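You operate a simulated robot arm through the tools that you are given. There is no shell and no other tool. Be economical: measure what you need, move in short steps, check, and stop when the job is done.

You are at the controls of a simulated two-armed robot. One attempt, no reset.

## Task
Take the soap spray bottle and put it on the battery bench shelf. Put the white seal pack from the long white table on the raised table shelf and the red seal pack in the orange tub of granules. The order is free. Set down upright: soap spray bottle.

Only the result counts: the job must be done as asked and must still hold three seconds after the hand-in. Knocking over, shifting, dropping, spilling or breaking anything else fails it. Lids that push on must go on centred and level and be pressed home; caps that screw on are set level and turned clockwise until they are tight.

## Robot
Two 7-joint arms with two-finger parallel grippers on one trunk, on a base that drives. Base frame: it is fixed to the floor where the robot stands at the start and does not move with it; the origin is under the middle of the robot, x ahead of it, y to its left, z up. Units: cm, degrees, N and s.
The left shoulder is at the start at [6, 18.9, 115.3], the right one opposite. With the tool pointing down near the work surface each hand reaches from about 10 to 64 cm from the robot's upright axis, wherever it stands, measured 20 degrees to its own side. Places, roughly: battery bench shelf [-130, -70, 50]; orange tub of granules [-20, 290, 90]; raised table shelf [70, 10, 120]. Payload 3.43 kg a hand.
The TCP of each hand is the grasp point between the finger pads, 3 cm short of the fingertips. In the tool frame z runs along the fingers and y along their closing line. The gripper opens to 9.4 cm. The fingers are 2.8 cm wide and 1 cm thick; the gripper's body (5 by 9.6 cm) begins 5.5 cm behind the TCP.
Orientation is that of the tool frame in the base frame, as a unit quaternion [w, x, y, z]. With the fingers straight down and closing along the base's y, the tool's x points along the base's -x, its y along +y and its z along -z.

## Interface
- The arms move only by the tool play_rows. It takes "left_deltas", "right_deltas" or both (then of equal length, played together; a hand with none holds still); each is a list of rows, each a list of 6 numbers: the shift along the tool's x, y, z in units of 40 mm (1.0 is 40 mm), then the turn, a rotation vector about the tool's x, y, z in units of 8 degrees (1.0 is 8 degrees). In form: [[x, y, z, ax, ay, az], ...]. A call has 1 to 10 rows; each row shifts and turns the commanded pose from where the row before left it, along the tool's axes as they then stand. "left_hand" and "right_hand" are, for a hand that has rows, the gripper command, from -1 (shut) to 1 (fully open), values between in proportion, set as the call begins (left out, the last holds). A call with a number of a shift or a turn outside -1 to 1 is refused whole. A row lasts 0.2 s, in which the tool goes at most 5 cm and 8.6 degrees; a call with a longer step from one row to the next is refused whole, and so is a gripper value outside its range. Where a pose cannot be reached the arm comes as near as it can. A force on the tool above 40 N (or 10 N above the force at the start of the call, whichever is more), or a blocked arm, ends the call early, and 0.2 s more pass. Each finger travels about 15.3 cm/s and halts on what it meets, pressing with about 30 N; the grip force reading is that of the motor and also rises with nothing between the fingers. The clock runs only during rows and for 0.2 s after the last one: add rows that do not move to give the fingers time. It gives the time, the measured TCP pose, the force on the tool (base axes), the opening and the grip force at its end, in the units of the frame above (readings bear some noise), with the torque about the TCP (base axes, N m) and any sound that the robot's microphone picked up, and new pictures: "views" is both (left out), scene, wrist or none (wrist: the cameras of the hands that moved).
- Cameras (640 x 400 px; columns grow to the right, rows downward): "scene" is now at [3.9, 0.31, 171.09]; the picture's right is [-0.03, -1.00, 0.00], its down [-0.73, 0.02, -0.69] and it looks along [0.69, -0.02, -0.73] (base axes); focal length 272 px, centre (320, 200). "left" rides on the left gripper at [7.6, -1.4, -10.2] in its tool frame; the picture's right is [0.18, 0.98, 0.00], its down [-0.75, 0.14, -0.64] and it looks along [-0.63, 0.12, 0.77] (tool axes); focal length 243 px, centre (320, 200). "right" rides on the right gripper at [7.6, 1.4, -10.2] in its tool frame; the picture's right is [-0.18, 0.98, 0.00], its down [-0.75, -0.14, -0.64] and it looks along [-0.63, -0.12, 0.77] (tool axes); focal length 243 px, centre (320, 200). There is no depth. A picture from a camera that has moved, and an enlarged one, comes with that camera's place and axes in the base frame and with its lens. The place of the scene camera against the robot may be out by one fixed shift of up to 2.5 cm in any direction.
- slide_trunk(by): slides the trunk up (or, below 0, down) by that many cm; the arms and the scene camera ride with it, the base frame stays. It gives what a move gives, with no picture.
- drive_base(legs): drives the robot by 1 to 6 legs, each [ahead, left, turn to the left] in cm, cm and degrees, along the robot's own axes; the way and the turn of a leg run together, so that a leg with both is an arc; at most 150 cm and 180 degrees a leg. The arms and the cameras ride along, it lands a little off, and it stops where it bumps. It gives what a move gives, and a new picture of the scene camera.
- pan_tilt(pan, tilt): turns the head with the scene camera to pan (to the left, within 86 degrees either way) and tilt (down, from -29 to 69), counted from straight ahead of the robot. It gives what a move gives, and a new picture of the scene camera.
- enlarge(camera, box): a new picture of the part [left, top, right, bottom] of that camera's present view, enlarged. It takes no simulated time.
- job_done(): hands the job in; it is judged then, once.

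Work in short steps. Places have to be worked out from the pictures, the camera data and where the tool is seen: move nearer, look again, correct. Check each grasp and each placing, and mend what went wrong. You have 165 turns and 260 pictures in all, those below and enlarged ones among them. Open the grippers and draw the arms clear of the work before you hand the job in, unless the task says otherwise.

The tools are called after ">>>" as name(argument=value, ...) on one line, values as JSON. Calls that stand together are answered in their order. play_rows: Moves the arms, as the interface text tells. Its arguments: {"type":"object","properties":{"left_deltas":{"type":"array"},"left_hand":{"type":"number"},"right_deltas":{"type":"array"},"right_hand":{"type":"number"},"views":{"type":"string","enum":["both","scene","wrist","none"]}},"required":[]} The other tools are called the same way: slide_trunk (by) slides the trunk up or down; drive_base (legs) drives the base; pan_tilt (pan, tilt) turns the head that bears the scene camera; enlarge (camera, box) takes an enlarged picture of a part of a camera's view; job_done () hands the job in.

At the start:

```text
clock: 0.0
left_ee_pos: [45.1, 26.43, 99.92]
left_tcp_rot: [0.0, 0.0, 1.0, 0.0]
left_wrist_force: [0.1, -0.7, -0.4]
left_torque: [0.0, -0.01, 0.03]
left_finger_gap: 9.42
left_finger_force: 0.0
right_ee_pos: [28.24, -4.97, 99.95]
right_tcp_rot: [0.0, 0.0, 1.0, 0.0]
right_wrist_force: [-0.1, -0.1, -0.1]
right_torque: [-0.01, 0.02, 0.0]
right_finger_gap: 9.4
right_finger_force: 0.0
trunk travel left (down, up): [-82.5, 16.5]
robot x, y, heading: [-0.1, 0.06, 0.0]
head pan, tilt: [-1.5, 46.7]
```

scene: 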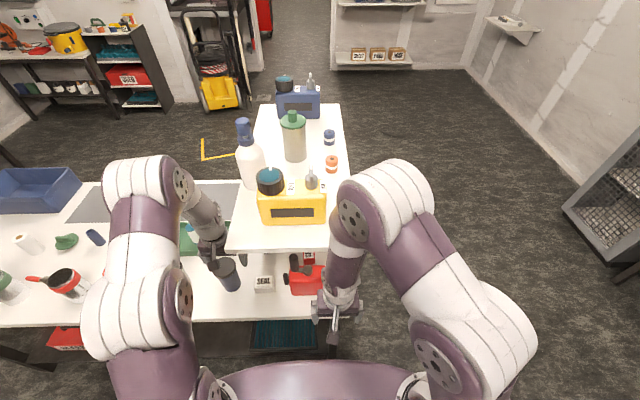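
right: 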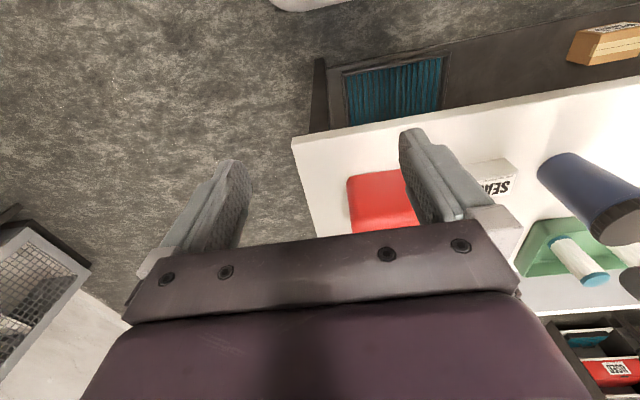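
left: 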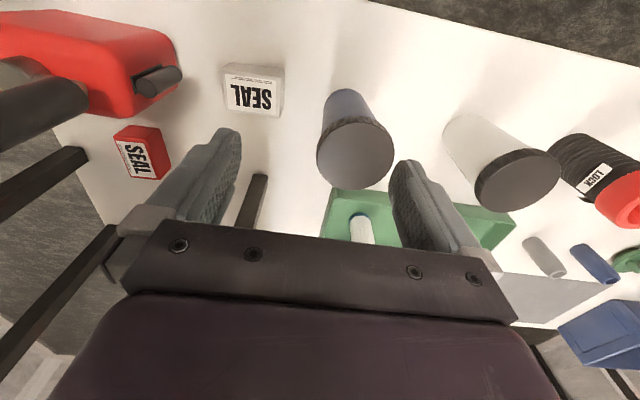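

I'll look around first: enlarging the scene near the seal packs, and the left hand's view.

>>> enlarge(camera="scene", box=[180, 60, 380, 320])

>>> enlarge(camera="scene", box=[0, 0, 280, 175])

>>> pan_tilt(pan=70, tilt=30)

>>> pan_tilt(pan=-80, tilt=30)

```text
1.54 times, centred on (280, 190) of scene
camera zoom: at [3.9, 0.31, 171.09], right [-0.03, -1.0, 0.0], down [-0.73, 0.02, -0.69], along [0.69, -0.02, -0.73], focal length 419 px, centre (382, 215)
```

zoom: 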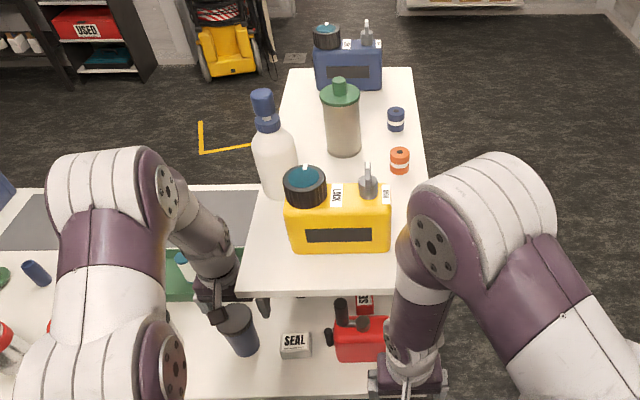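

```text
2.29 times, centred on (140, 88) of scene
camera zoom: at [3.9, 0.31, 171.09], right [-0.03, -1.0, 0.0], down [-0.73, 0.02, -0.69], along [0.69, -0.02, -0.73], focal length 623 px, centre (731, 457)
```

zoom: 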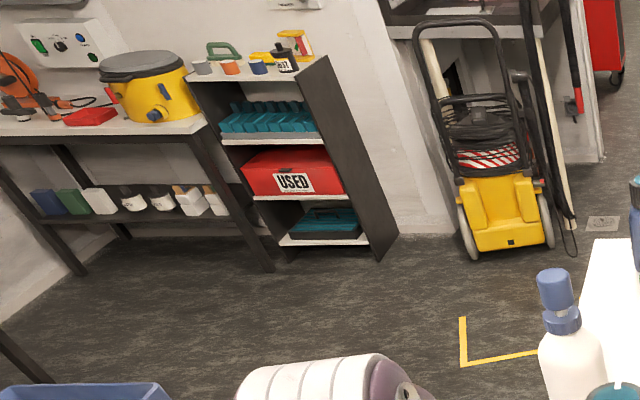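

```text
clock: 1.4
left_ee_pos: [45.23, 26.57, 99.95]
left_tcp_rot: [0.0, 0.0, 1.0, -0.001]
left_wrist_force: [0.0, 1.0, -0.4]
left_torque: [-0.05, -0.01, 0.04]
left_finger_gap: 9.4
left_finger_force: 0.0
right_ee_pos: [28.08, -5.0, 100.02]
right_tcp_rot: [-0.001, 0.0, 1.0, 0.0]
right_wrist_force: [0.2, 0.4, 0.2]
right_torque: [0.03, 0.02, -0.02]
right_finger_gap: 9.4
right_finger_force: 0.1
trunk travel left (down, up): [-82.5, 16.5]
robot x, y, heading: [0.26, -0.18, 0.1]
head pan, tilt: [70.0, 30.0]
camera scene: at [-0.99, 9.01, 173.58], right [0.94, -0.34, 0.0], down [-0.17, -0.47, -0.87], along [0.3, 0.81, -0.5], focal length 272 px, centre (320, 200)
```

scene: 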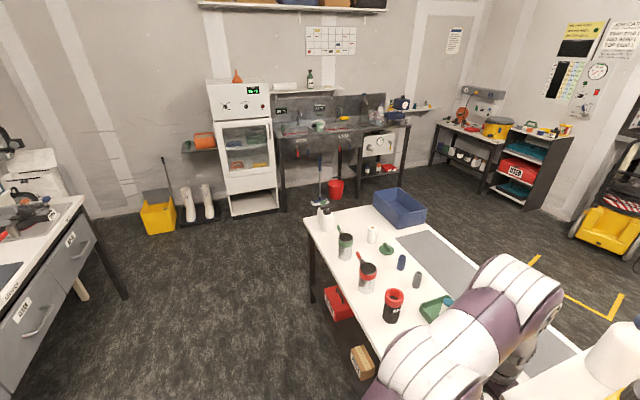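

```text
clock: 3.8
left_ee_pos: [45.11, 26.53, 100.07]
left_tcp_rot: [0.0, 0.0, 1.0, -0.001]
left_wrist_force: [0.4, -0.3, -0.2]
left_torque: [0.01, 0.03, -0.01]
left_finger_gap: 9.4
left_finger_force: 0.1
right_ee_pos: [28.16, -4.93, 99.91]
right_tcp_rot: [0.0, 0.0, 1.0, 0.0]
right_wrist_force: [0.3, -0.2, 0.1]
right_torque: [0.0, -0.01, -0.02]
right_finger_gap: 9.4
right_finger_force: 0.0
trunk travel left (down, up): [-82.5, 16.5]
robot x, y, heading: [0.29, 0.2, -0.1]
head pan, tilt: [-80.0, 30.0]
camera scene: at [-2.52, -8.39, 173.59], right [-0.98, -0.17, 0.0], down [-0.09, 0.49, -0.87], along [0.15, -0.85, -0.5], focal length 272 px, centre (320, 200)
```

scene: 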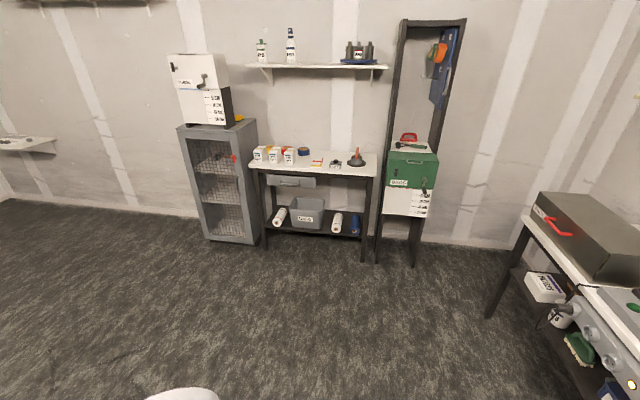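

Several bottle candidates appear; I'll enlarge them and look behind-right for the battery bench.

>>> enlarge(camera="scene", box=[230, 15, 430, 140])

>>> enlarge(camera="scene", box=[480, 180, 640, 400])

>>> enlarge(camera="scene", box=[240, 130, 440, 255])

>>> pan_tilt(pan=75, tilt=15)

>>> enlarge(camera="scene", box=[180, 120, 420, 270])

>>> enlarge(camera="scene", box=[340, 150, 580, 400])

```text
3.20 times, centred on (330, 78) of scene
camera zoom: at [-2.52, -8.39, 173.59], right [-0.98, -0.17, 0.0], down [-0.09, 0.49, -0.87], along [0.15, -0.85, -0.5], focal length 872 px, centre (288, 592)
```

zoom: 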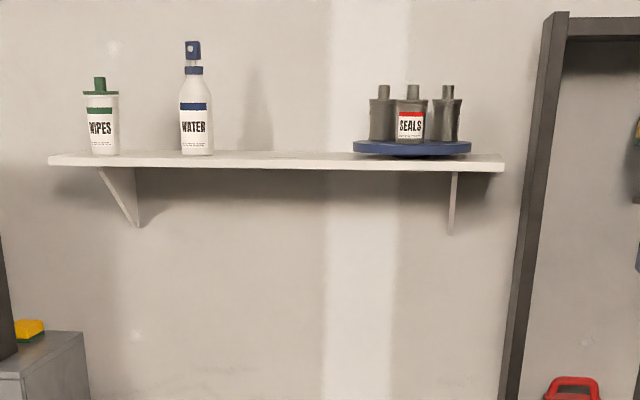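

```text
1.82 times, centred on (560, 290) of scene
camera zoom: at [-2.52, -8.39, 173.59], right [-0.98, -0.17, 0.0], down [-0.09, 0.49, -0.87], along [0.15, -0.85, -0.5], focal length 495 px, centre (-116, 36)
```

zoom: 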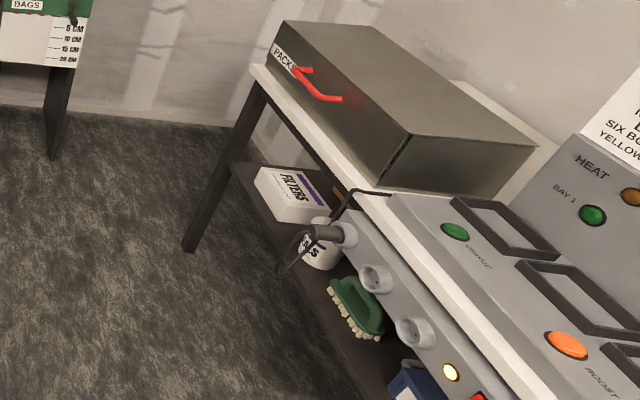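

```text
3.20 times, centred on (340, 192) of scene
camera zoom: at [-2.52, -8.39, 173.59], right [-0.98, -0.17, 0.0], down [-0.09, 0.49, -0.87], along [0.15, -0.85, -0.5], focal length 872 px, centre (256, 224)
```

zoom: 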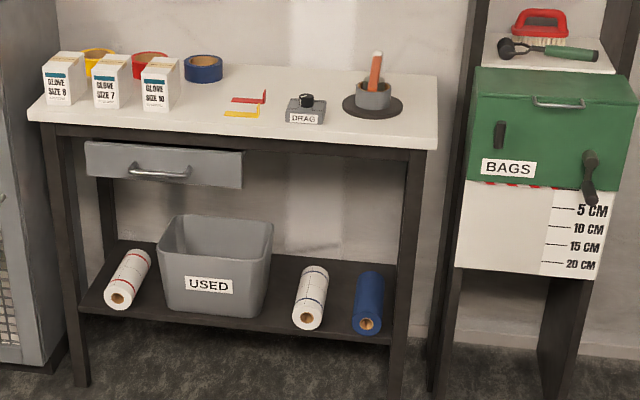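

```text
clock: 6.2
left_ee_pos: [45.29, 26.37, 100.04]
left_tcp_rot: [0.0, 0.0, 1.0, 0.0]
left_wrist_force: [0.0, -0.1, 0.1]
left_torque: [0.0, -0.01, 0.0]
left_finger_gap: 9.41
left_finger_force: 0.0
right_ee_pos: [28.16, -5.0, 100.03]
right_tcp_rot: [0.0, 0.0, 1.0, 0.0]
right_wrist_force: [-0.8, 0.1, -0.4]
right_torque: [-0.01, 0.01, 0.0]
right_finger_gap: 9.4
right_finger_force: 0.1
trunk travel left (down, up): [-82.5, 16.5]
robot x, y, heading: [0.08, 0.0, 0.1]
head pan, tilt: [75.0, 15.0]
camera scene: at [-1.67, 9.54, 176.01], right [0.97, -0.26, 0.0], down [-0.07, -0.25, -0.97], along [0.25, 0.93, -0.26], focal length 272 px, centre (320, 200)
```

scene: 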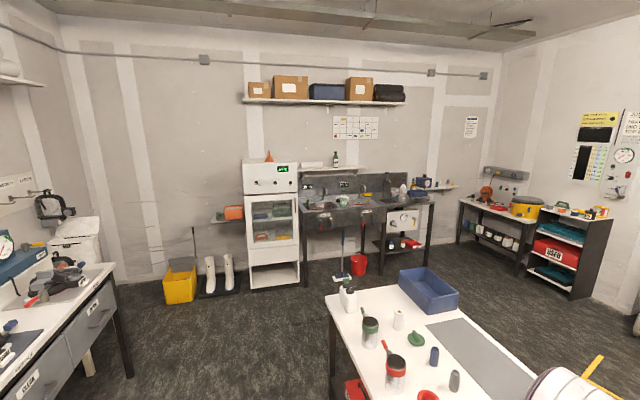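

```text
2.67 times, centred on (300, 195) of scene
camera zoom: at [-1.67, 9.54, 176.01], right [0.97, -0.26, 0.0], down [-0.07, -0.25, -0.97], along [0.25, 0.93, -0.26], focal length 726 px, centre (373, 213)
```

zoom: 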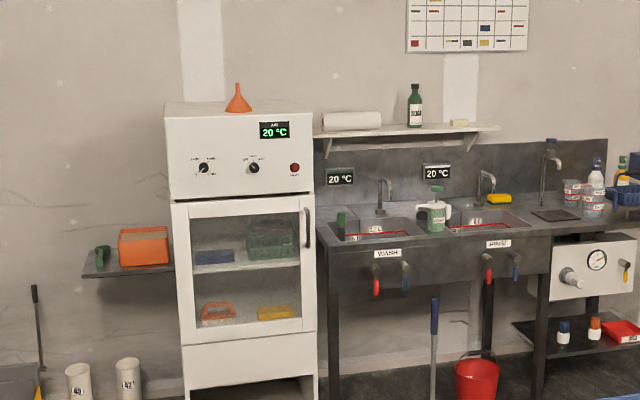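

```text
1.60 times, centred on (460, 275) of scene
camera zoom: at [-1.67, 9.54, 176.01], right [0.97, -0.26, 0.0], down [-0.07, -0.25, -0.97], along [0.25, 0.93, -0.26], focal length 436 px, centre (96, 80)
```

zoom: 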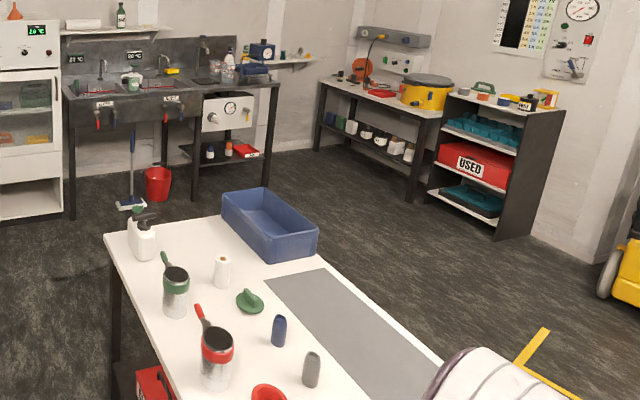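

>>> enlarge(camera="scene", box=[315, 260, 395, 330])

>>> enlarge(camera="scene", box=[320, 145, 440, 220])

>>> enlarge(camera="scene", box=[200, 190, 280, 240])

>>> enlarge(camera="left", box=[0, 0, 640, 260])

>>> pan_tilt(pan=20, tilt=55)

```text
5.71 times, centred on (355, 295) of scene
camera zoom: at [-1.67, 9.54, 176.01], right [0.97, -0.26, 0.0], down [-0.07, -0.25, -0.97], along [0.25, 0.93, -0.26], focal length 1556 px, centre (120, -343)
```

zoom: 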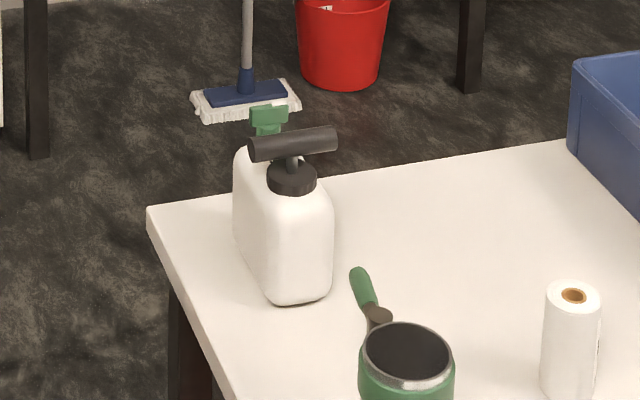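

```text
5.33 times, centred on (380, 182) of scene
camera zoom: at [-1.67, 9.54, 176.01], right [0.97, -0.26, 0.0], down [-0.07, -0.25, -0.97], along [0.25, 0.93, -0.26], focal length 1453 px, centre (0, 293)
```

zoom: 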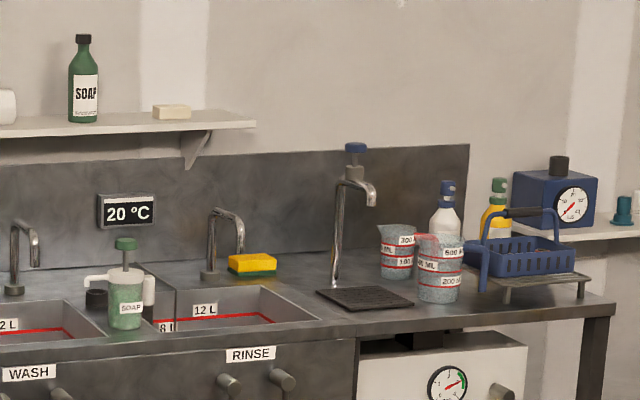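

```text
8.00 times, centred on (240, 215) of scene
camera zoom: at [-1.67, 9.54, 176.01], right [0.97, -0.26, 0.0], down [-0.07, -0.25, -0.97], along [0.25, 0.93, -0.26], focal length 2179 px, centre (960, 80)
```

zoom: 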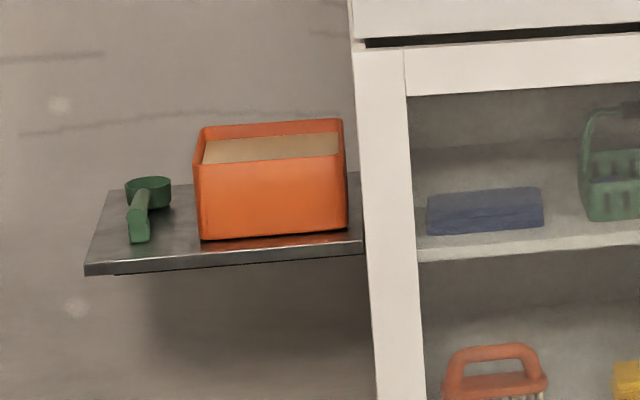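

```text
1.00 times, centred on (320, 130) of left
camera zoom: at [37.59, 25.08, 110.24], right [-0.18, 0.98, 0.0], down [0.75, 0.14, 0.64], along [0.63, 0.12, -0.77], focal length 243 px, centre (320, 270)
```

zoom: 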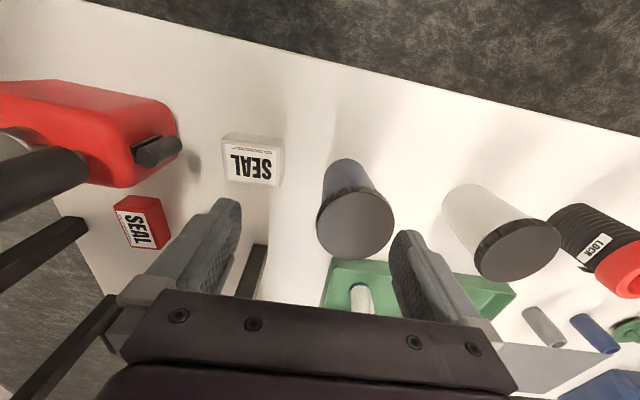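

```text
clock: 7.4
left_ee_pos: [45.23, 26.44, 99.99]
left_tcp_rot: [0.0, 0.001, 1.0, 0.0]
left_wrist_force: [0.4, 0.2, -0.3]
left_torque: [0.0, -0.03, 0.02]
left_finger_gap: 9.38
left_finger_force: 0.1
right_ee_pos: [28.11, -4.96, 100.0]
right_tcp_rot: [0.001, 0.0, 1.0, 0.0]
right_wrist_force: [0.4, -0.2, 0.4]
right_torque: [0.02, -0.01, 0.0]
right_finger_gap: 9.4
right_finger_force: 0.0
trunk travel left (down, up): [-82.5, 16.5]
robot x, y, heading: [0.22, 0.16, 0.0]
head pan, tilt: [20.0, 55.0]
camera scene: at [2.68, 2.99, 169.99], right [0.34, -0.94, 0.0], down [-0.77, -0.28, -0.57], along [0.54, 0.2, -0.82], focal length 272 px, centre (320, 200)
```

scene: 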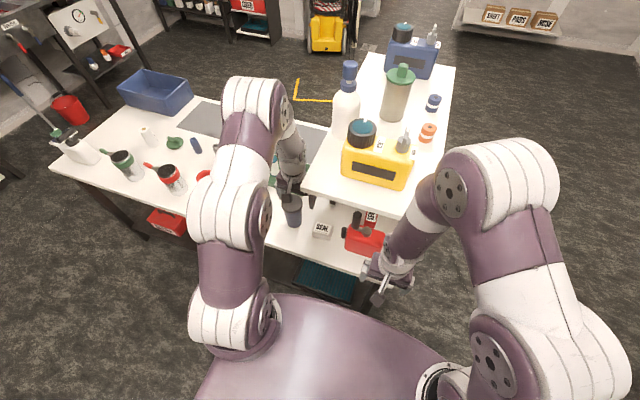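

Both seal packs are on the long table: white near (47.5, 19), under the raised shelf's left edge, and red near (60, 3) under the shelf behind a red can. I'll tuck the right arm, raise the left a bit, then drive left so the left arm can come in from the side.

>>> play_rows(left_deltas=[[0, 0, -0.5, 0, 0, 0], [0, 0, -0.5, 0, 0, 0], [0, 0, -0.5, 0, 0, 0], [0, 0, 0, 0, 0, 0], [0, 0, 0, 0, 0, 0], [0, 0, 0, 0, 0, 0]], right_deltas=[[0.5, -0.8, -0.3, 0, 0, 0], [0.5, -0.8, -0.3, 0, 0, 0], [0.5, -0.8, -0.3, 0, 0, 0], [0.5, -0.8, -0.3, 0, 0, 0], [0, -0.8, 0, 0, 0, 0], [0, -0.8, 0, 0, 0, 0]], views="none")

>>> drive_base(legs=[[0, 20, 0]])

>>> enlarge(camera="left", box=[0, 0, 640, 400])

```text
clock: 7.9
left_ee_pos: [44.94, 26.27, 102.78]
left_tcp_rot: [0.0, 0.0, 1.0, 0.0]
left_wrist_force: [-0.5, 0.5, 0.1]
left_torque: [0.03, -0.01, -0.01]
left_finger_gap: 9.42
left_finger_force: 0.0
right_ee_pos: [26.17, -8.75, 101.81]
right_tcp_rot: [0.012, 0.005, 1.0, 0.007]
right_wrist_force: [5.7, -1.3, 2.3]
right_torque: [0.12, 0.93, 0.01]
right_finger_gap: 9.42
right_finger_force: 0.0
trunk travel left (down, up): [-82.5, 16.5]
robot x, y, heading: [0.12, -0.29, -0.1]
head pan, tilt: [20.0, 55.0]
stopped in row 2 (right hand): the force on the tool passed its limit (the readings are from after the stop); the commanded pose is now the measured one
```

```text
clock: 9.5
left_ee_pos: [44.98, 46.12, 102.72]
left_tcp_rot: [-0.001, -0.001, 1.0, 0.001]
left_wrist_force: [0.5, 0.3, -0.2]
left_torque: [0.02, 0.0, 0.03]
left_finger_gap: 9.42
left_finger_force: 0.0
right_ee_pos: [26.27, 11.06, 101.76]
right_tcp_rot: [0.012, 0.004, 1.0, 0.006]
right_wrist_force: [17.4, 1.4, -1.3]
right_torque: [-0.26, 1.76, -0.38]
right_finger_gap: 9.39
right_finger_force: 0.0
trunk travel left (down, up): [-82.5, 16.5]
robot x, y, heading: [-0.02, 19.63, 0.2]
head pan, tilt: [20.0, 55.0]
camera scene: at [2.63, 22.53, 169.99], right [0.34, -0.94, 0.0], down [-0.77, -0.28, -0.57], along [0.54, 0.2, -0.82], focal length 272 px, centre (320, 200)
```

scene: 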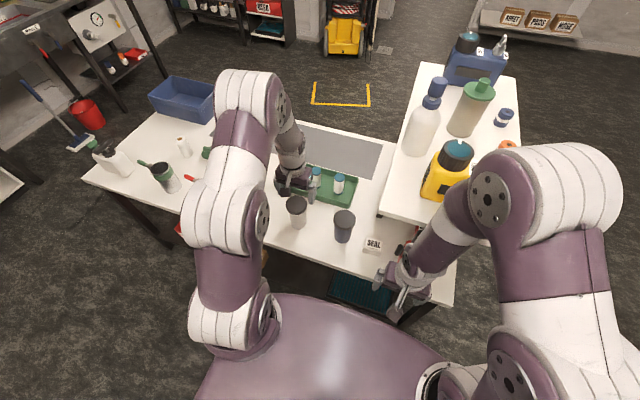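

```text
1.00 times, centred on (320, 200) of left
camera zoom: at [37.38, 44.63, 112.98], right [-0.19, 0.98, 0.0], down [0.75, 0.14, 0.64], along [0.63, 0.12, -0.77], focal length 243 px, centre (320, 200)
```

zoom: 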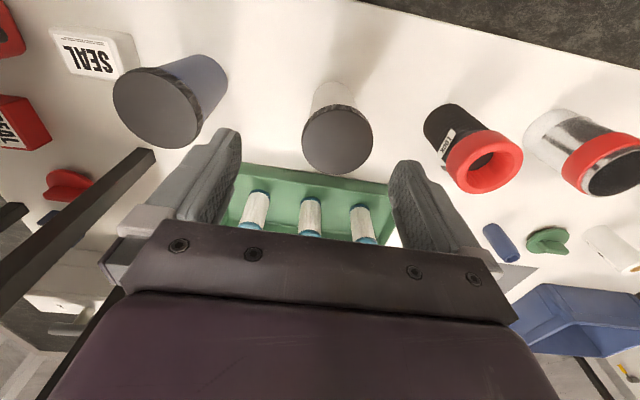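

The right hand met something while tucking (+17 N along x now). I'll look closely before moving further.

>>> enlarge(camera="scene", box=[340, 140, 580, 340])

>>> enlarge(camera="right", box=[0, 0, 640, 400])

```text
2.00 times, centred on (460, 240) of scene
camera zoom: at [2.63, 22.53, 169.99], right [0.34, -0.94, 0.0], down [-0.77, -0.28, -0.57], along [0.54, 0.2, -0.82], focal length 545 px, centre (40, 120)
```

zoom: 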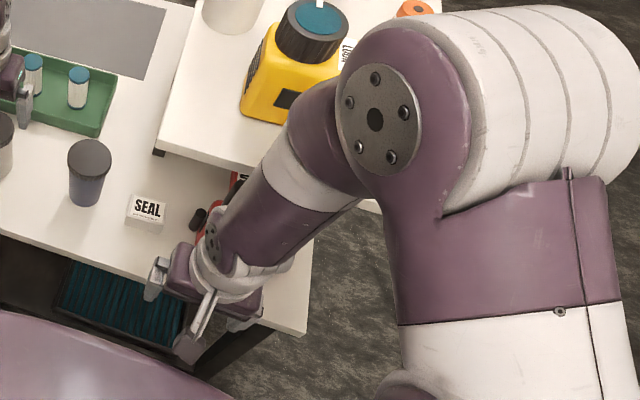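

```text
1.00 times, centred on (320, 200) of right
camera zoom: at [18.5, 12.31, 111.98], right [0.19, 0.98, 0.02], down [0.74, -0.16, 0.66], along [0.65, -0.11, -0.75], focal length 243 px, centre (320, 200)
```

zoom: 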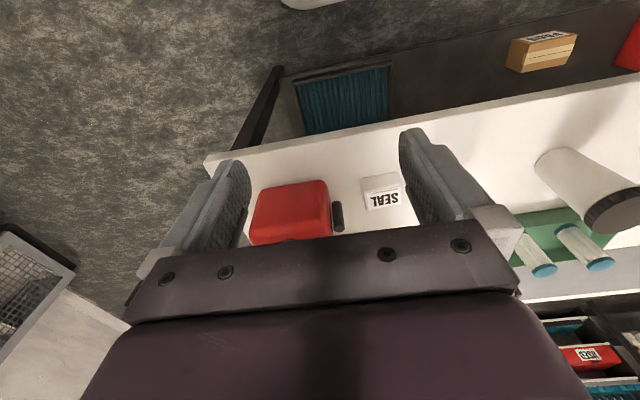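

Torque says the contact is ~10 cm above the TCP on the robot side: the hand's back is touching the robot's own chest. I'll ease it forward 2 cm, and then to the right and up.

>>> play_rows(right_deltas=[[-0.25, 0, 0, 0, 0, 0], [-0.25, -0.1, 0, 0, 0, 0], [0, -0.6, 0, 0, 0, 0], [0, -0.8, 0, 0, 0, 0], [0, -0.8, 0, 0, 0, 0], [0, -0.8, 0, 0, 0, 0], [0, -0.8, 0, 0, 0, 0], [0, -0.8, 0, 0, 0, 0]], views="none")

```text
clock: 11.3
left_ee_pos: [44.98, 46.04, 102.79]
left_tcp_rot: [0.0, 0.0, 1.0, 0.002]
left_wrist_force: [0.4, 0.1, -0.3]
left_torque: [0.02, 0.01, -0.01]
left_finger_gap: 9.4
left_finger_force: 0.1
right_ee_pos: [28.12, -7.66, 101.48]
right_tcp_rot: [0.011, 0.005, 1.0, 0.006]
right_wrist_force: [0.2, 0.2, 0.3]
right_torque: [-0.02, 0.0, 0.01]
right_finger_gap: 9.4
right_finger_force: 0.0
trunk travel left (down, up): [-82.5, 16.5]
robot x, y, heading: [-0.16, 19.43, 0.0]
head pan, tilt: [20.0, 55.0]
```

Free again. The cup left of the white pack is close, so I'll come in from the front under the shelf with the tool tilted 30°. First I'll stage at about (38, 19, 96).

>>> play_rows(left_deltas=[[0.9, 0, 0, 0, 0, 0], [0.9, -0.2, 0, 0, 0, 0], [0, -1, 0.2, 0, 0, 0], [0, -1, 0.2, 0, 0, 0], [0, -1, 0.2, 0, 0, 0], [0, -1, 0.3, 0, 0, 0], [0, -1, 0.3, 0, 0, 0], [0, -1, 0.3, 0, 0, 0], [0, -0.62, 0.2, 0, 0, 0], [0, 0, 0, 0, 0, 0]], views="none")

>>> play_rows(left_deltas=[[0, 0, 0, 0, -0.94, 0], [0, 0, 0, 0, -0.94, 0], [0, 0, 0, 0, -0.94, 0], [0, 0, 0, 0, -0.93, 0], [0, 0, 0, 0, 0, 0]])

```text
clock: 13.7
left_ee_pos: [39.65, 24.46, 95.27]
left_tcp_rot: [-0.006, -0.045, 0.999, -0.004]
left_wrist_force: [-0.1, -0.8, -0.5]
left_torque: [0.02, -0.01, -0.02]
left_finger_gap: 9.4
left_finger_force: 0.1
right_ee_pos: [31.92, -3.27, 102.09]
right_tcp_rot: [0.013, -0.031, 0.999, -0.002]
right_wrist_force: [0.3, 1.0, -0.3]
right_torque: [-0.03, 0.01, 0.0]
right_finger_gap: 9.4
right_finger_force: 0.0
trunk travel left (down, up): [-82.5, 16.5]
robot x, y, heading: [2.45, 20.41, 4.3]
head pan, tilt: [20.0, 55.0]
stopped in row 10 (left hand): the arm was blocked; the commanded pose is now the measured one
```

```text
clock: 14.9
left_ee_pos: [40.39, 22.39, 95.21]
left_tcp_rot: [0.255, -0.036, 0.966, 0.012]
left_wrist_force: [0.9, 0.9, 0.8]
left_torque: [-0.02, 0.02, 0.01]
left_finger_gap: 9.39
left_finger_force: 0.1
right_ee_pos: [32.29, -5.16, 101.43]
right_tcp_rot: [0.01, -0.027, 1.0, 0.007]
right_wrist_force: [-0.6, -0.1, 0.2]
right_torque: [0.0, 0.06, -0.01]
right_finger_gap: 9.4
right_finger_force: 0.0
trunk travel left (down, up): [-82.5, 16.5]
robot x, y, heading: [2.06, 20.27, 4.1]
head pan, tilt: [20.0, 55.0]
camera scene: at [5.05, 23.28, 169.97], right [0.41, -0.91, 0.0], down [-0.75, -0.33, -0.57], along [0.52, 0.23, -0.82], focal length 272 px, centre (320, 200)
camera left: at [28.81, 20.11, 100.43], right [-0.23, 0.97, -0.09], down [0.33, 0.16, 0.93], along [0.91, 0.19, -0.36], focal length 243 px, centre (320, 200)
```

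scene: 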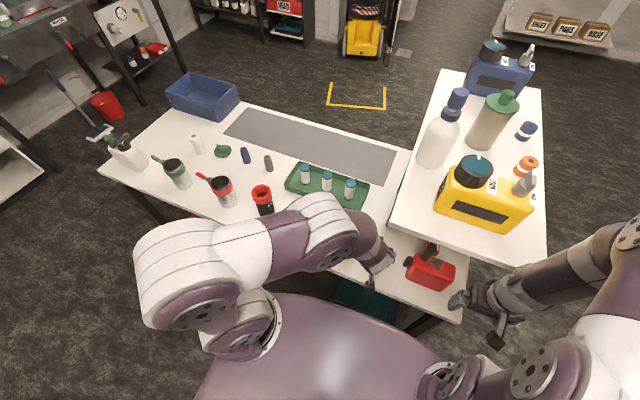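
left: 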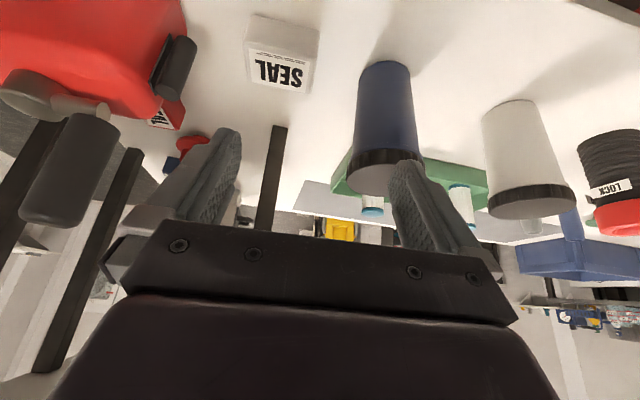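

The base got nudged slightly, but objects still stand. The pack spans about x 45–50.3, y 16–22, top z≈80. I'll align laterally, then advance along the tool partway and check.

>>> play_rows(left_deltas=[[0.17, -0.5, 0, 0, 0, 0], [0.18, -0.5, 0, 0, 0, 0], [0, 0, 0.6, 0, 0, 0], [0, 0, 0.6, 0, 0, 0], [0, 0, 0.6, 0, 0, 0], [0, 0, 0.5, 0, 0, 0], [0, 0, 0, 0, 0, 0]])

```text
clock: 16.5
left_ee_pos: [43.79, 18.71, 86.42]
left_tcp_rot: [0.254, -0.036, 0.966, 0.013]
left_wrist_force: [-0.3, 0.0, -0.4]
left_torque: [0.0, 0.02, 0.01]
left_finger_gap: 9.39
left_finger_force: 0.0
right_ee_pos: [32.2, -5.24, 101.48]
right_tcp_rot: [0.011, -0.029, 1.0, 0.007]
right_wrist_force: [0.4, -0.3, -0.2]
right_torque: [-0.01, 0.02, -0.01]
right_finger_gap: 9.39
right_finger_force: 0.1
trunk travel left (down, up): [-82.5, 16.5]
robot x, y, heading: [2.64, 19.84, 3.9]
head pan, tilt: [20.0, 55.0]
camera scene: at [4.84, 23.1, 169.98], right [0.41, -0.91, 0.0], down [-0.75, -0.33, -0.57], along [0.52, 0.23, -0.82], focal length 272 px, centre (320, 200)
camera left: at [32.34, 16.31, 91.61], right [-0.24, 0.97, -0.09], down [0.33, 0.16, 0.93], along [0.91, 0.19, -0.36], focal length 243 px, centre (320, 200)
```

scene: 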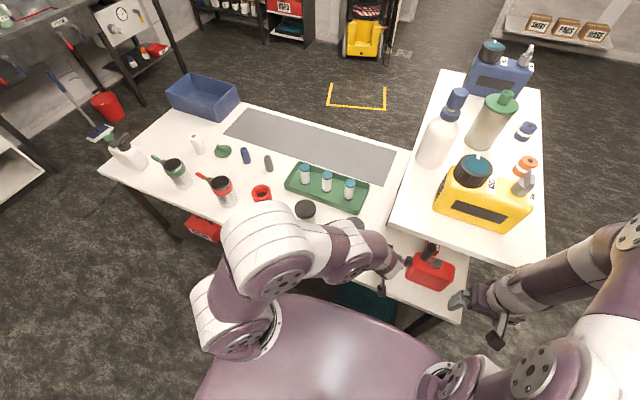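
left: 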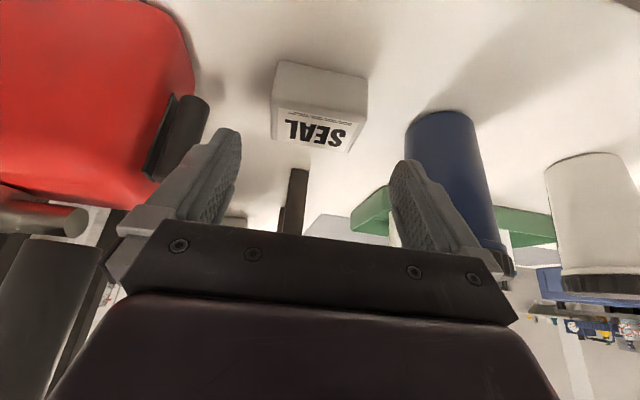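

The pack is centred between the fingers. I'll narrow slightly to clear the can's black part, and advance to the grasp pose.

>>> play_rows(left_deltas=[[-0.06, 0, 0.48, 0, 0, 0], [0, 0, 0.48, 0, 0, 0], [0, 0, 0.48, 0, 0, 0], [0, 0, 0.47, 0, 0, 0], [0, 0, 0, 0, 0, 0]], left_hand=0.84, views="wrist")

```text
clock: 17.7
left_ee_pos: [47.85, 18.99, 80.14]
left_tcp_rot: [0.255, -0.037, 0.966, 0.013]
left_wrist_force: [0.2, -0.3, -0.6]
left_torque: [0.0, -0.01, -0.03]
left_finger_gap: 8.63
left_finger_force: 0.1
right_ee_pos: [32.11, -5.21, 101.67]
right_tcp_rot: [0.011, -0.029, 0.999, 0.006]
right_wrist_force: [0.0, -0.3, 0.2]
right_torque: [-0.03, 0.0, 0.0]
right_finger_gap: 9.38
right_finger_force: 0.0
trunk travel left (down, up): [-82.5, 16.5]
robot x, y, heading: [2.56, 20.44, 3.9]
head pan, tilt: [20.0, 55.0]
camera left: at [36.3, 16.63, 85.24], right [-0.24, 0.97, -0.09], down [0.33, 0.16, 0.93], along [0.91, 0.19, -0.36], focal length 243 px, centre (320, 200)
```

left: 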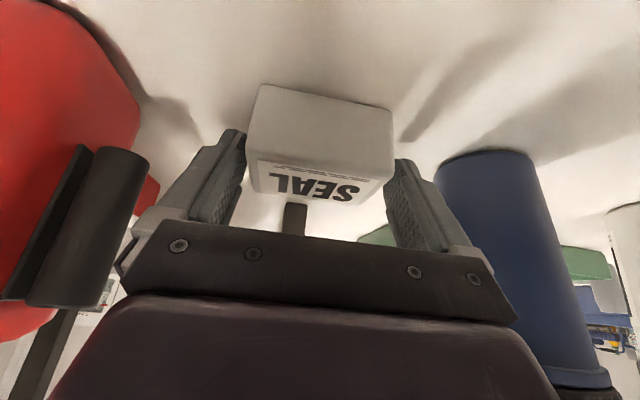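

Fingers straddle the pack; I'll close on it.

>>> play_rows(left_deltas=[[0, 0, 0, 0, 0, 0], [0, 0, 0, 0, 0, 0], [0, 0, 0, 0, 0, 0], [0, 0, 0, 0, 0, 0]], left_hand=-1, views="none")

>>> play_rows(left_deltas=[[0, 0, -0.5, 0, 0, 0], [0, 0, -0.5, 0, 0, 0], [0, 0, -0.5, 0, 0, 0], [0, 0, -0.5, 0, 0, 0], [0, 0, -0.5, 0, 0, 0], [0, 0, 0, 0, 0, 0]])

```text
clock: 18.7
left_ee_pos: [47.93, 19.01, 80.08]
left_tcp_rot: [0.254, -0.037, 0.966, 0.013]
left_wrist_force: [0.5, 0.1, 2.8]
left_torque: [-0.01, -0.07, 0.01]
left_finger_gap: 7.37
left_finger_force: 30.4
right_ee_pos: [32.18, -5.3, 101.5]
right_tcp_rot: [0.011, -0.029, 0.999, 0.006]
right_wrist_force: [0.3, -0.1, 0.3]
right_torque: [-0.01, 0.01, 0.0]
right_finger_gap: 9.4
right_finger_force: 0.0
trunk travel left (down, up): [-82.5, 16.5]
robot x, y, heading: [2.54, 20.41, 3.7]
head pan, tilt: [20.0, 55.0]
```

```text
clock: 20.1
left_ee_pos: [42.74, 18.63, 88.66]
left_tcp_rot: [0.254, -0.037, 0.966, 0.014]
left_wrist_force: [-0.3, 0.3, -0.4]
left_torque: [0.03, 0.02, 0.01]
left_finger_gap: 7.35
left_finger_force: 30.4
right_ee_pos: [32.24, -5.42, 101.63]
right_tcp_rot: [0.011, -0.029, 1.0, 0.006]
right_wrist_force: [0.0, 0.5, -0.1]
right_torque: [0.02, 0.04, 0.0]
right_finger_gap: 9.42
right_finger_force: 0.0
trunk travel left (down, up): [-82.5, 16.5]
robot x, y, heading: [2.37, 20.01, 3.8]
head pan, tilt: [20.0, 55.0]
camera scene: at [4.94, 23.07, 169.98], right [0.41, -0.91, 0.0], down [-0.75, -0.33, -0.57], along [0.52, 0.23, -0.82], focal length 272 px, centre (320, 200)
camera left: at [31.34, 16.29, 93.87], right [-0.24, 0.97, -0.08], down [0.33, 0.16, 0.93], along [0.91, 0.19, -0.36], focal length 243 px, centre (320, 200)
```

scene: 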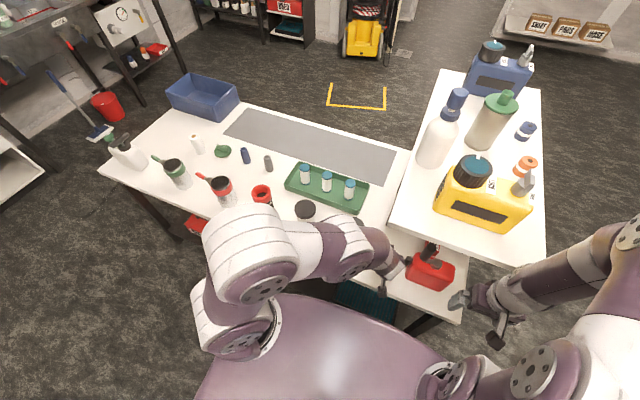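
left: 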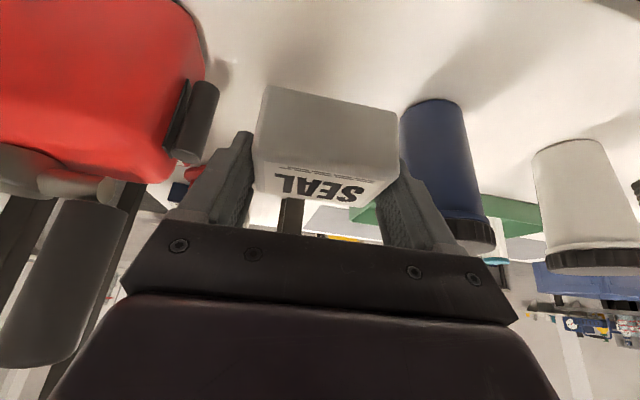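

The white pack is held firmly (7.35 cm). I'll back the robot out from under the shelf and straighten, then raise the arm.

>>> drive_base(legs=[[-18, 0, 0], [0, 0, -3.8]])

>>> play_rows(left_deltas=[[-0.5, 0, -0.85, 0, 0, 0], [-0.5, 0, -0.85, 0, 0, 0], [-0.5, 0, -0.85, 0, 0, 0], [-0.5, 0, -0.85, 0, 0, 0], [-0.5, 0, -0.85, 0, 0, 0], [-0.5, 0, -0.85, 0, 0, 0], [-0.5, 0, -0.85, 0, 0, 0], [-0.5, 0, -0.85, 0, 0, 0], [-0.5, 0, -0.85, 0, 0, 0], [0, 0, 0, 0, 0, 0]])

```text
clock: 22.1
left_ee_pos: [24.6, 14.6, 88.53]
left_tcp_rot: [0.254, -0.002, 0.967, 0.004]
left_wrist_force: [-0.6, -0.1, -0.5]
left_torque: [0.0, -0.02, 0.01]
left_finger_gap: 7.38
left_finger_force: 30.6
right_ee_pos: [12.38, -8.46, 101.49]
right_tcp_rot: [0.011, 0.007, 1.0, 0.006]
right_wrist_force: [0.8, -0.3, -0.4]
right_torque: [-0.04, 0.01, -0.01]
right_finger_gap: 9.38
right_finger_force: 0.0
trunk travel left (down, up): [-82.5, 16.5]
robot x, y, heading: [-16.13, 19.1, -0.2]
head pan, tilt: [20.0, 55.0]
camera scene: at [-12.75, 21.92, 169.98], right [0.34, -0.94, 0.0], down [-0.77, -0.28, -0.57], along [0.54, 0.19, -0.82], focal length 272 px, centre (320, 200)
```

scene: 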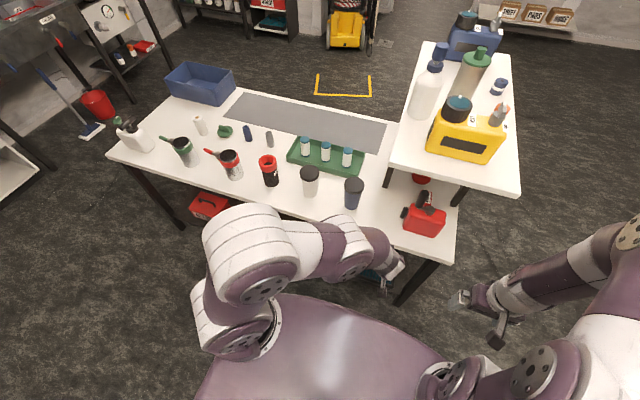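

```text
clock: 24.3
left_ee_pos: [25.19, 14.13, 124.38]
left_tcp_rot: [0.254, -0.003, 0.967, 0.005]
left_wrist_force: [0.5, 0.6, -1.0]
left_torque: [-0.01, 0.02, -0.03]
left_finger_gap: 7.35
left_finger_force: 29.9
right_ee_pos: [12.21, -8.53, 101.48]
right_tcp_rot: [0.012, 0.007, 1.0, 0.006]
right_wrist_force: [-0.1, -0.3, 0.7]
right_torque: [0.0, -0.03, 0.0]
right_finger_gap: 9.4
right_finger_force: 0.0
trunk travel left (down, up): [-82.5, 16.5]
robot x, y, heading: [-15.69, 19.24, 0.0]
head pan, tilt: [20.0, 55.0]
camera scene: at [-12.95, 21.83, 169.98], right [0.34, -0.94, 0.0], down [-0.77, -0.28, -0.57], along [0.54, 0.19, -0.82], focal length 272 px, centre (320, 200)
camera left: at [13.62, 12.54, 129.48], right [-0.17, 0.98, -0.08], down [0.34, 0.14, 0.93], along [0.93, 0.13, -0.36], focal length 243 px, centre (320, 200)
```

scene: 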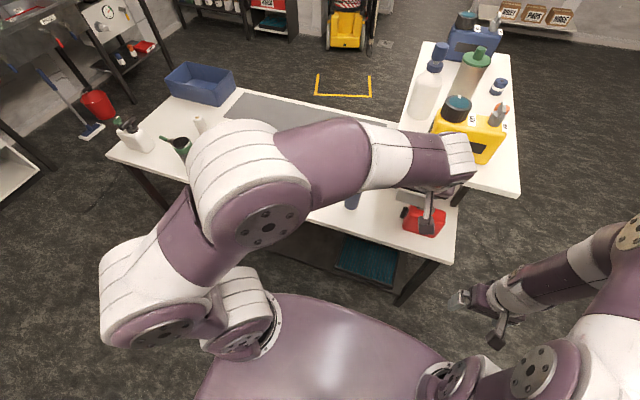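
left: 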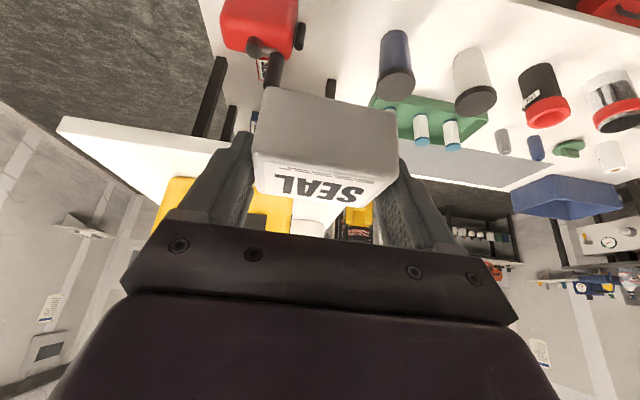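

Shelf front edge is around x≈40–41 with z≈110–114. I'll raise the hand another 5 cm and get a parallax view of the shelf's right front corner to fix its height.

>>> play_rows(left_deltas=[[-0.3, 0, -0.52, 0, 0, 0], [-0.3, 0, -0.52, 0, 0, 0], [-0.3, 0, -0.52, 0, 0, 0], [0, 0, 0, 0, 0, 0], [0, 0, 0, 0, 0, 0]], views="wrist")

>>> enlarge(camera="scene", box=[380, 20, 560, 220])

```text
clock: 25.5
left_ee_pos: [25.41, 14.28, 131.59]
left_tcp_rot: [0.254, -0.002, 0.967, 0.004]
left_wrist_force: [0.5, 0.0, -0.9]
left_torque: [0.02, 0.02, 0.0]
left_finger_gap: 7.37
left_finger_force: 30.0
right_ee_pos: [12.22, -8.42, 101.54]
right_tcp_rot: [0.012, 0.007, 1.0, 0.006]
right_wrist_force: [-0.9, 0.1, -1.1]
right_torque: [0.01, 0.02, 0.03]
right_finger_gap: 9.39
right_finger_force: 0.0
trunk travel left (down, up): [-82.5, 16.5]
robot x, y, heading: [-15.3, 18.74, -0.3]
head pan, tilt: [20.0, 55.0]
camera left: at [13.69, 12.83, 136.7], right [-0.17, 0.98, -0.08], down [0.34, 0.14, 0.93], along [0.93, 0.13, -0.36], focal length 243 px, centre (320, 200)
```

left: 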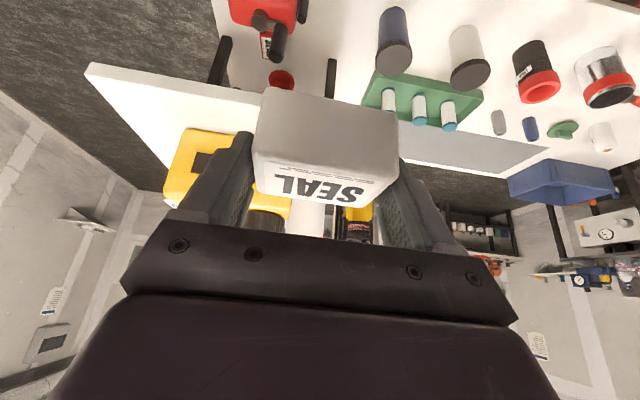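

```text
2.00 times, centred on (470, 120) of scene
camera zoom: at [-12.99, 21.84, 169.98], right [0.34, -0.94, 0.0], down [-0.77, -0.28, -0.57], along [0.54, 0.19, -0.82], focal length 545 px, centre (20, 360)
```

zoom: 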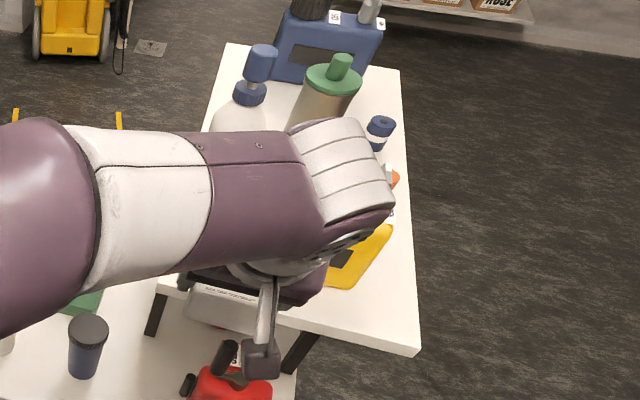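

Parallax gives shelf top z≈116, front edge x≈38, yellow box front x≈47. I'll set the pack at about (42.5, 14.5): drive ahead 12 cm first.

>>> drive_base(legs=[[12, 0, 0]])

>>> enlarge(camera="left", box=[0, 0, 640, 400])

```text
clock: 26.7
left_ee_pos: [37.14, 14.23, 131.6]
left_tcp_rot: [0.256, -0.003, 0.967, 0.004]
left_wrist_force: [0.5, -0.9, -1.6]
left_torque: [-0.03, -0.01, -0.02]
left_finger_gap: 7.33
left_finger_force: 30.0
right_ee_pos: [24.01, -8.54, 101.64]
right_tcp_rot: [0.012, 0.008, 1.0, 0.006]
right_wrist_force: [0.2, 0.1, -0.2]
right_torque: [0.04, -0.02, -0.03]
right_finger_gap: 9.4
right_finger_force: 0.2
trunk travel left (down, up): [-82.5, 16.5]
robot x, y, heading: [-3.67, 18.71, -0.1]
head pan, tilt: [20.0, 55.0]
camera scene: at [-1.24, 21.8, 169.98], right [0.34, -0.94, 0.0], down [-0.77, -0.28, -0.57], along [0.54, 0.19, -0.82], focal length 272 px, centre (320, 200)
```

scene: 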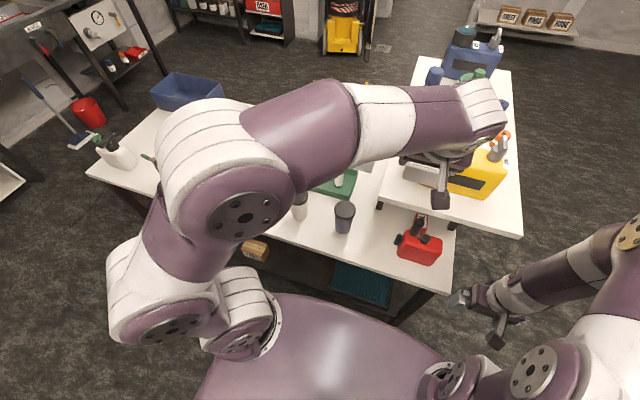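

```text
1.00 times, centred on (320, 200) of left
camera zoom: at [25.47, 12.79, 136.73], right [-0.17, 0.98, -0.09], down [0.34, 0.14, 0.93], along [0.93, 0.13, -0.35], focal length 243 px, centre (320, 200)
```

zoom: 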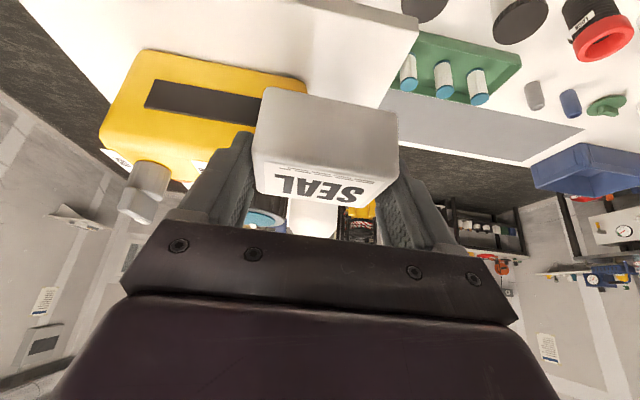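

Shelf left-front corner is near (38, 21), yellow box's front at x≈45.5. I'll move over (41.8, 15.5), and descend to about 2.5 cm above the shelf.

>>> play_rows(left_deltas=[[-0.5, 0.16, 0.29, 0, 0, 0], [-0.5, 0.16, 0.29, 0, 0, 0], [0, 0, 0, 0, 0, 0], [0.28, 0, 0.5, 0, 0, 0], [0.28, 0, 0.5, 0, 0, 0], [0.28, 0, 0.49, 0, 0, 0], [0.28, 0, 0.49, 0, 0, 0], [0, 0, 0, 0, 0, 0], [0, 0, 0, 0, 0, 0]])

```text
clock: 28.7
left_ee_pos: [42.1, 15.72, 122.29]
left_tcp_rot: [0.255, -0.002, 0.967, 0.004]
left_wrist_force: [0.5, 0.0, -0.8]
left_torque: [-0.04, -0.01, 0.04]
left_finger_gap: 7.36
left_finger_force: 29.6
right_ee_pos: [24.14, -8.58, 101.41]
right_tcp_rot: [0.012, 0.007, 1.0, 0.007]
right_wrist_force: [0.3, -0.5, -0.5]
right_torque: [0.0, -0.01, 0.0]
right_finger_gap: 9.41
right_finger_force: 0.2
trunk travel left (down, up): [-82.5, 16.5]
robot x, y, heading: [-3.96, 19.04, -0.1]
head pan, tilt: [20.0, 55.0]
camera scene: at [-1.12, 21.8, 169.98], right [0.34, -0.94, 0.0], down [-0.77, -0.28, -0.57], along [0.54, 0.19, -0.82], focal length 272 px, centre (320, 200)
camera left: at [30.32, 14.28, 127.45], right [-0.17, 0.98, -0.09], down [0.34, 0.14, 0.93], along [0.93, 0.13, -0.36], focal length 243 px, centre (320, 200)
```

scene: 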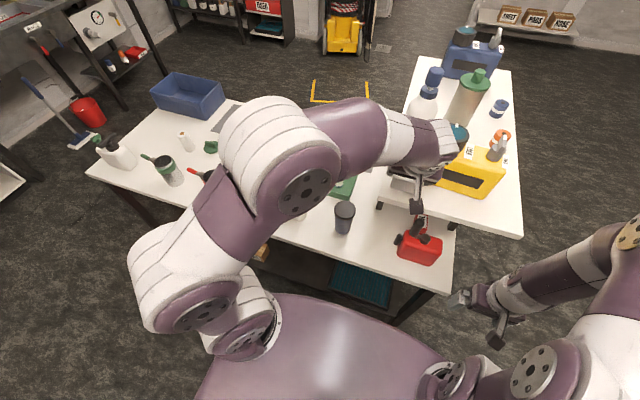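
left: 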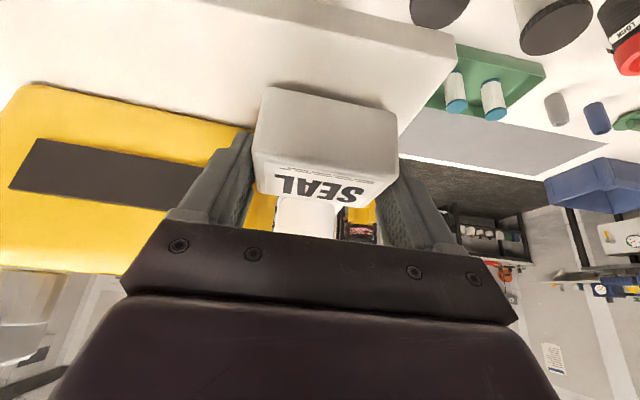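

There is room (37–47) for the pack. I'll descend gently, watching the force.

>>> play_rows(left_deltas=[[0.037, 0, 0.065, 0, 0, 0], [0.037, 0, 0.065, 0, 0, 0], [0.037, 0, 0.065, 0, 0, 0], [0.037, 0, 0.065, 0, 0, 0], [0.037, 0, 0.065, 0, 0, 0], [0, 0, 0, 0, 0, 0]], views="wrist")

```text
clock: 30.1
left_ee_pos: [41.71, 15.6, 121.13]
left_tcp_rot: [0.256, -0.003, 0.967, 0.002]
left_wrist_force: [3.5, 0.5, 12.2]
left_torque: [-0.28, 0.22, 0.04]
left_finger_gap: 7.32
left_finger_force: 29.8
right_ee_pos: [23.99, -8.56, 101.58]
right_tcp_rot: [0.011, 0.006, 1.0, 0.006]
right_wrist_force: [-0.4, -0.4, -0.1]
right_torque: [-0.02, 0.0, -0.02]
right_finger_gap: 9.38
right_finger_force: 0.1
trunk travel left (down, up): [-82.5, 16.5]
robot x, y, heading: [-3.54, 18.71, 0.1]
head pan, tilt: [20.0, 55.0]
camera left: at [30.1, 14.09, 126.21], right [-0.17, 0.98, -0.09], down [0.34, 0.14, 0.93], along [0.93, 0.13, -0.35], focal length 243 px, centre (320, 200)
```

left: 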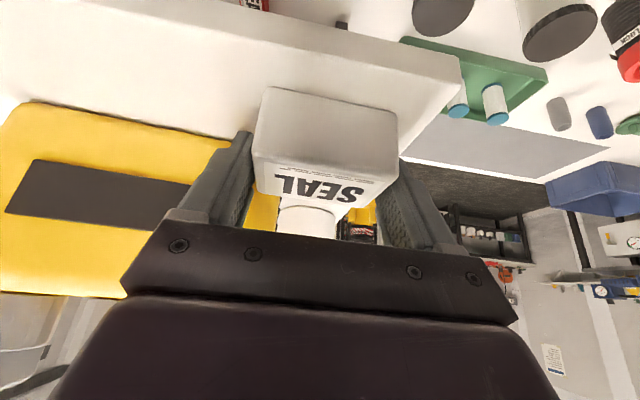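

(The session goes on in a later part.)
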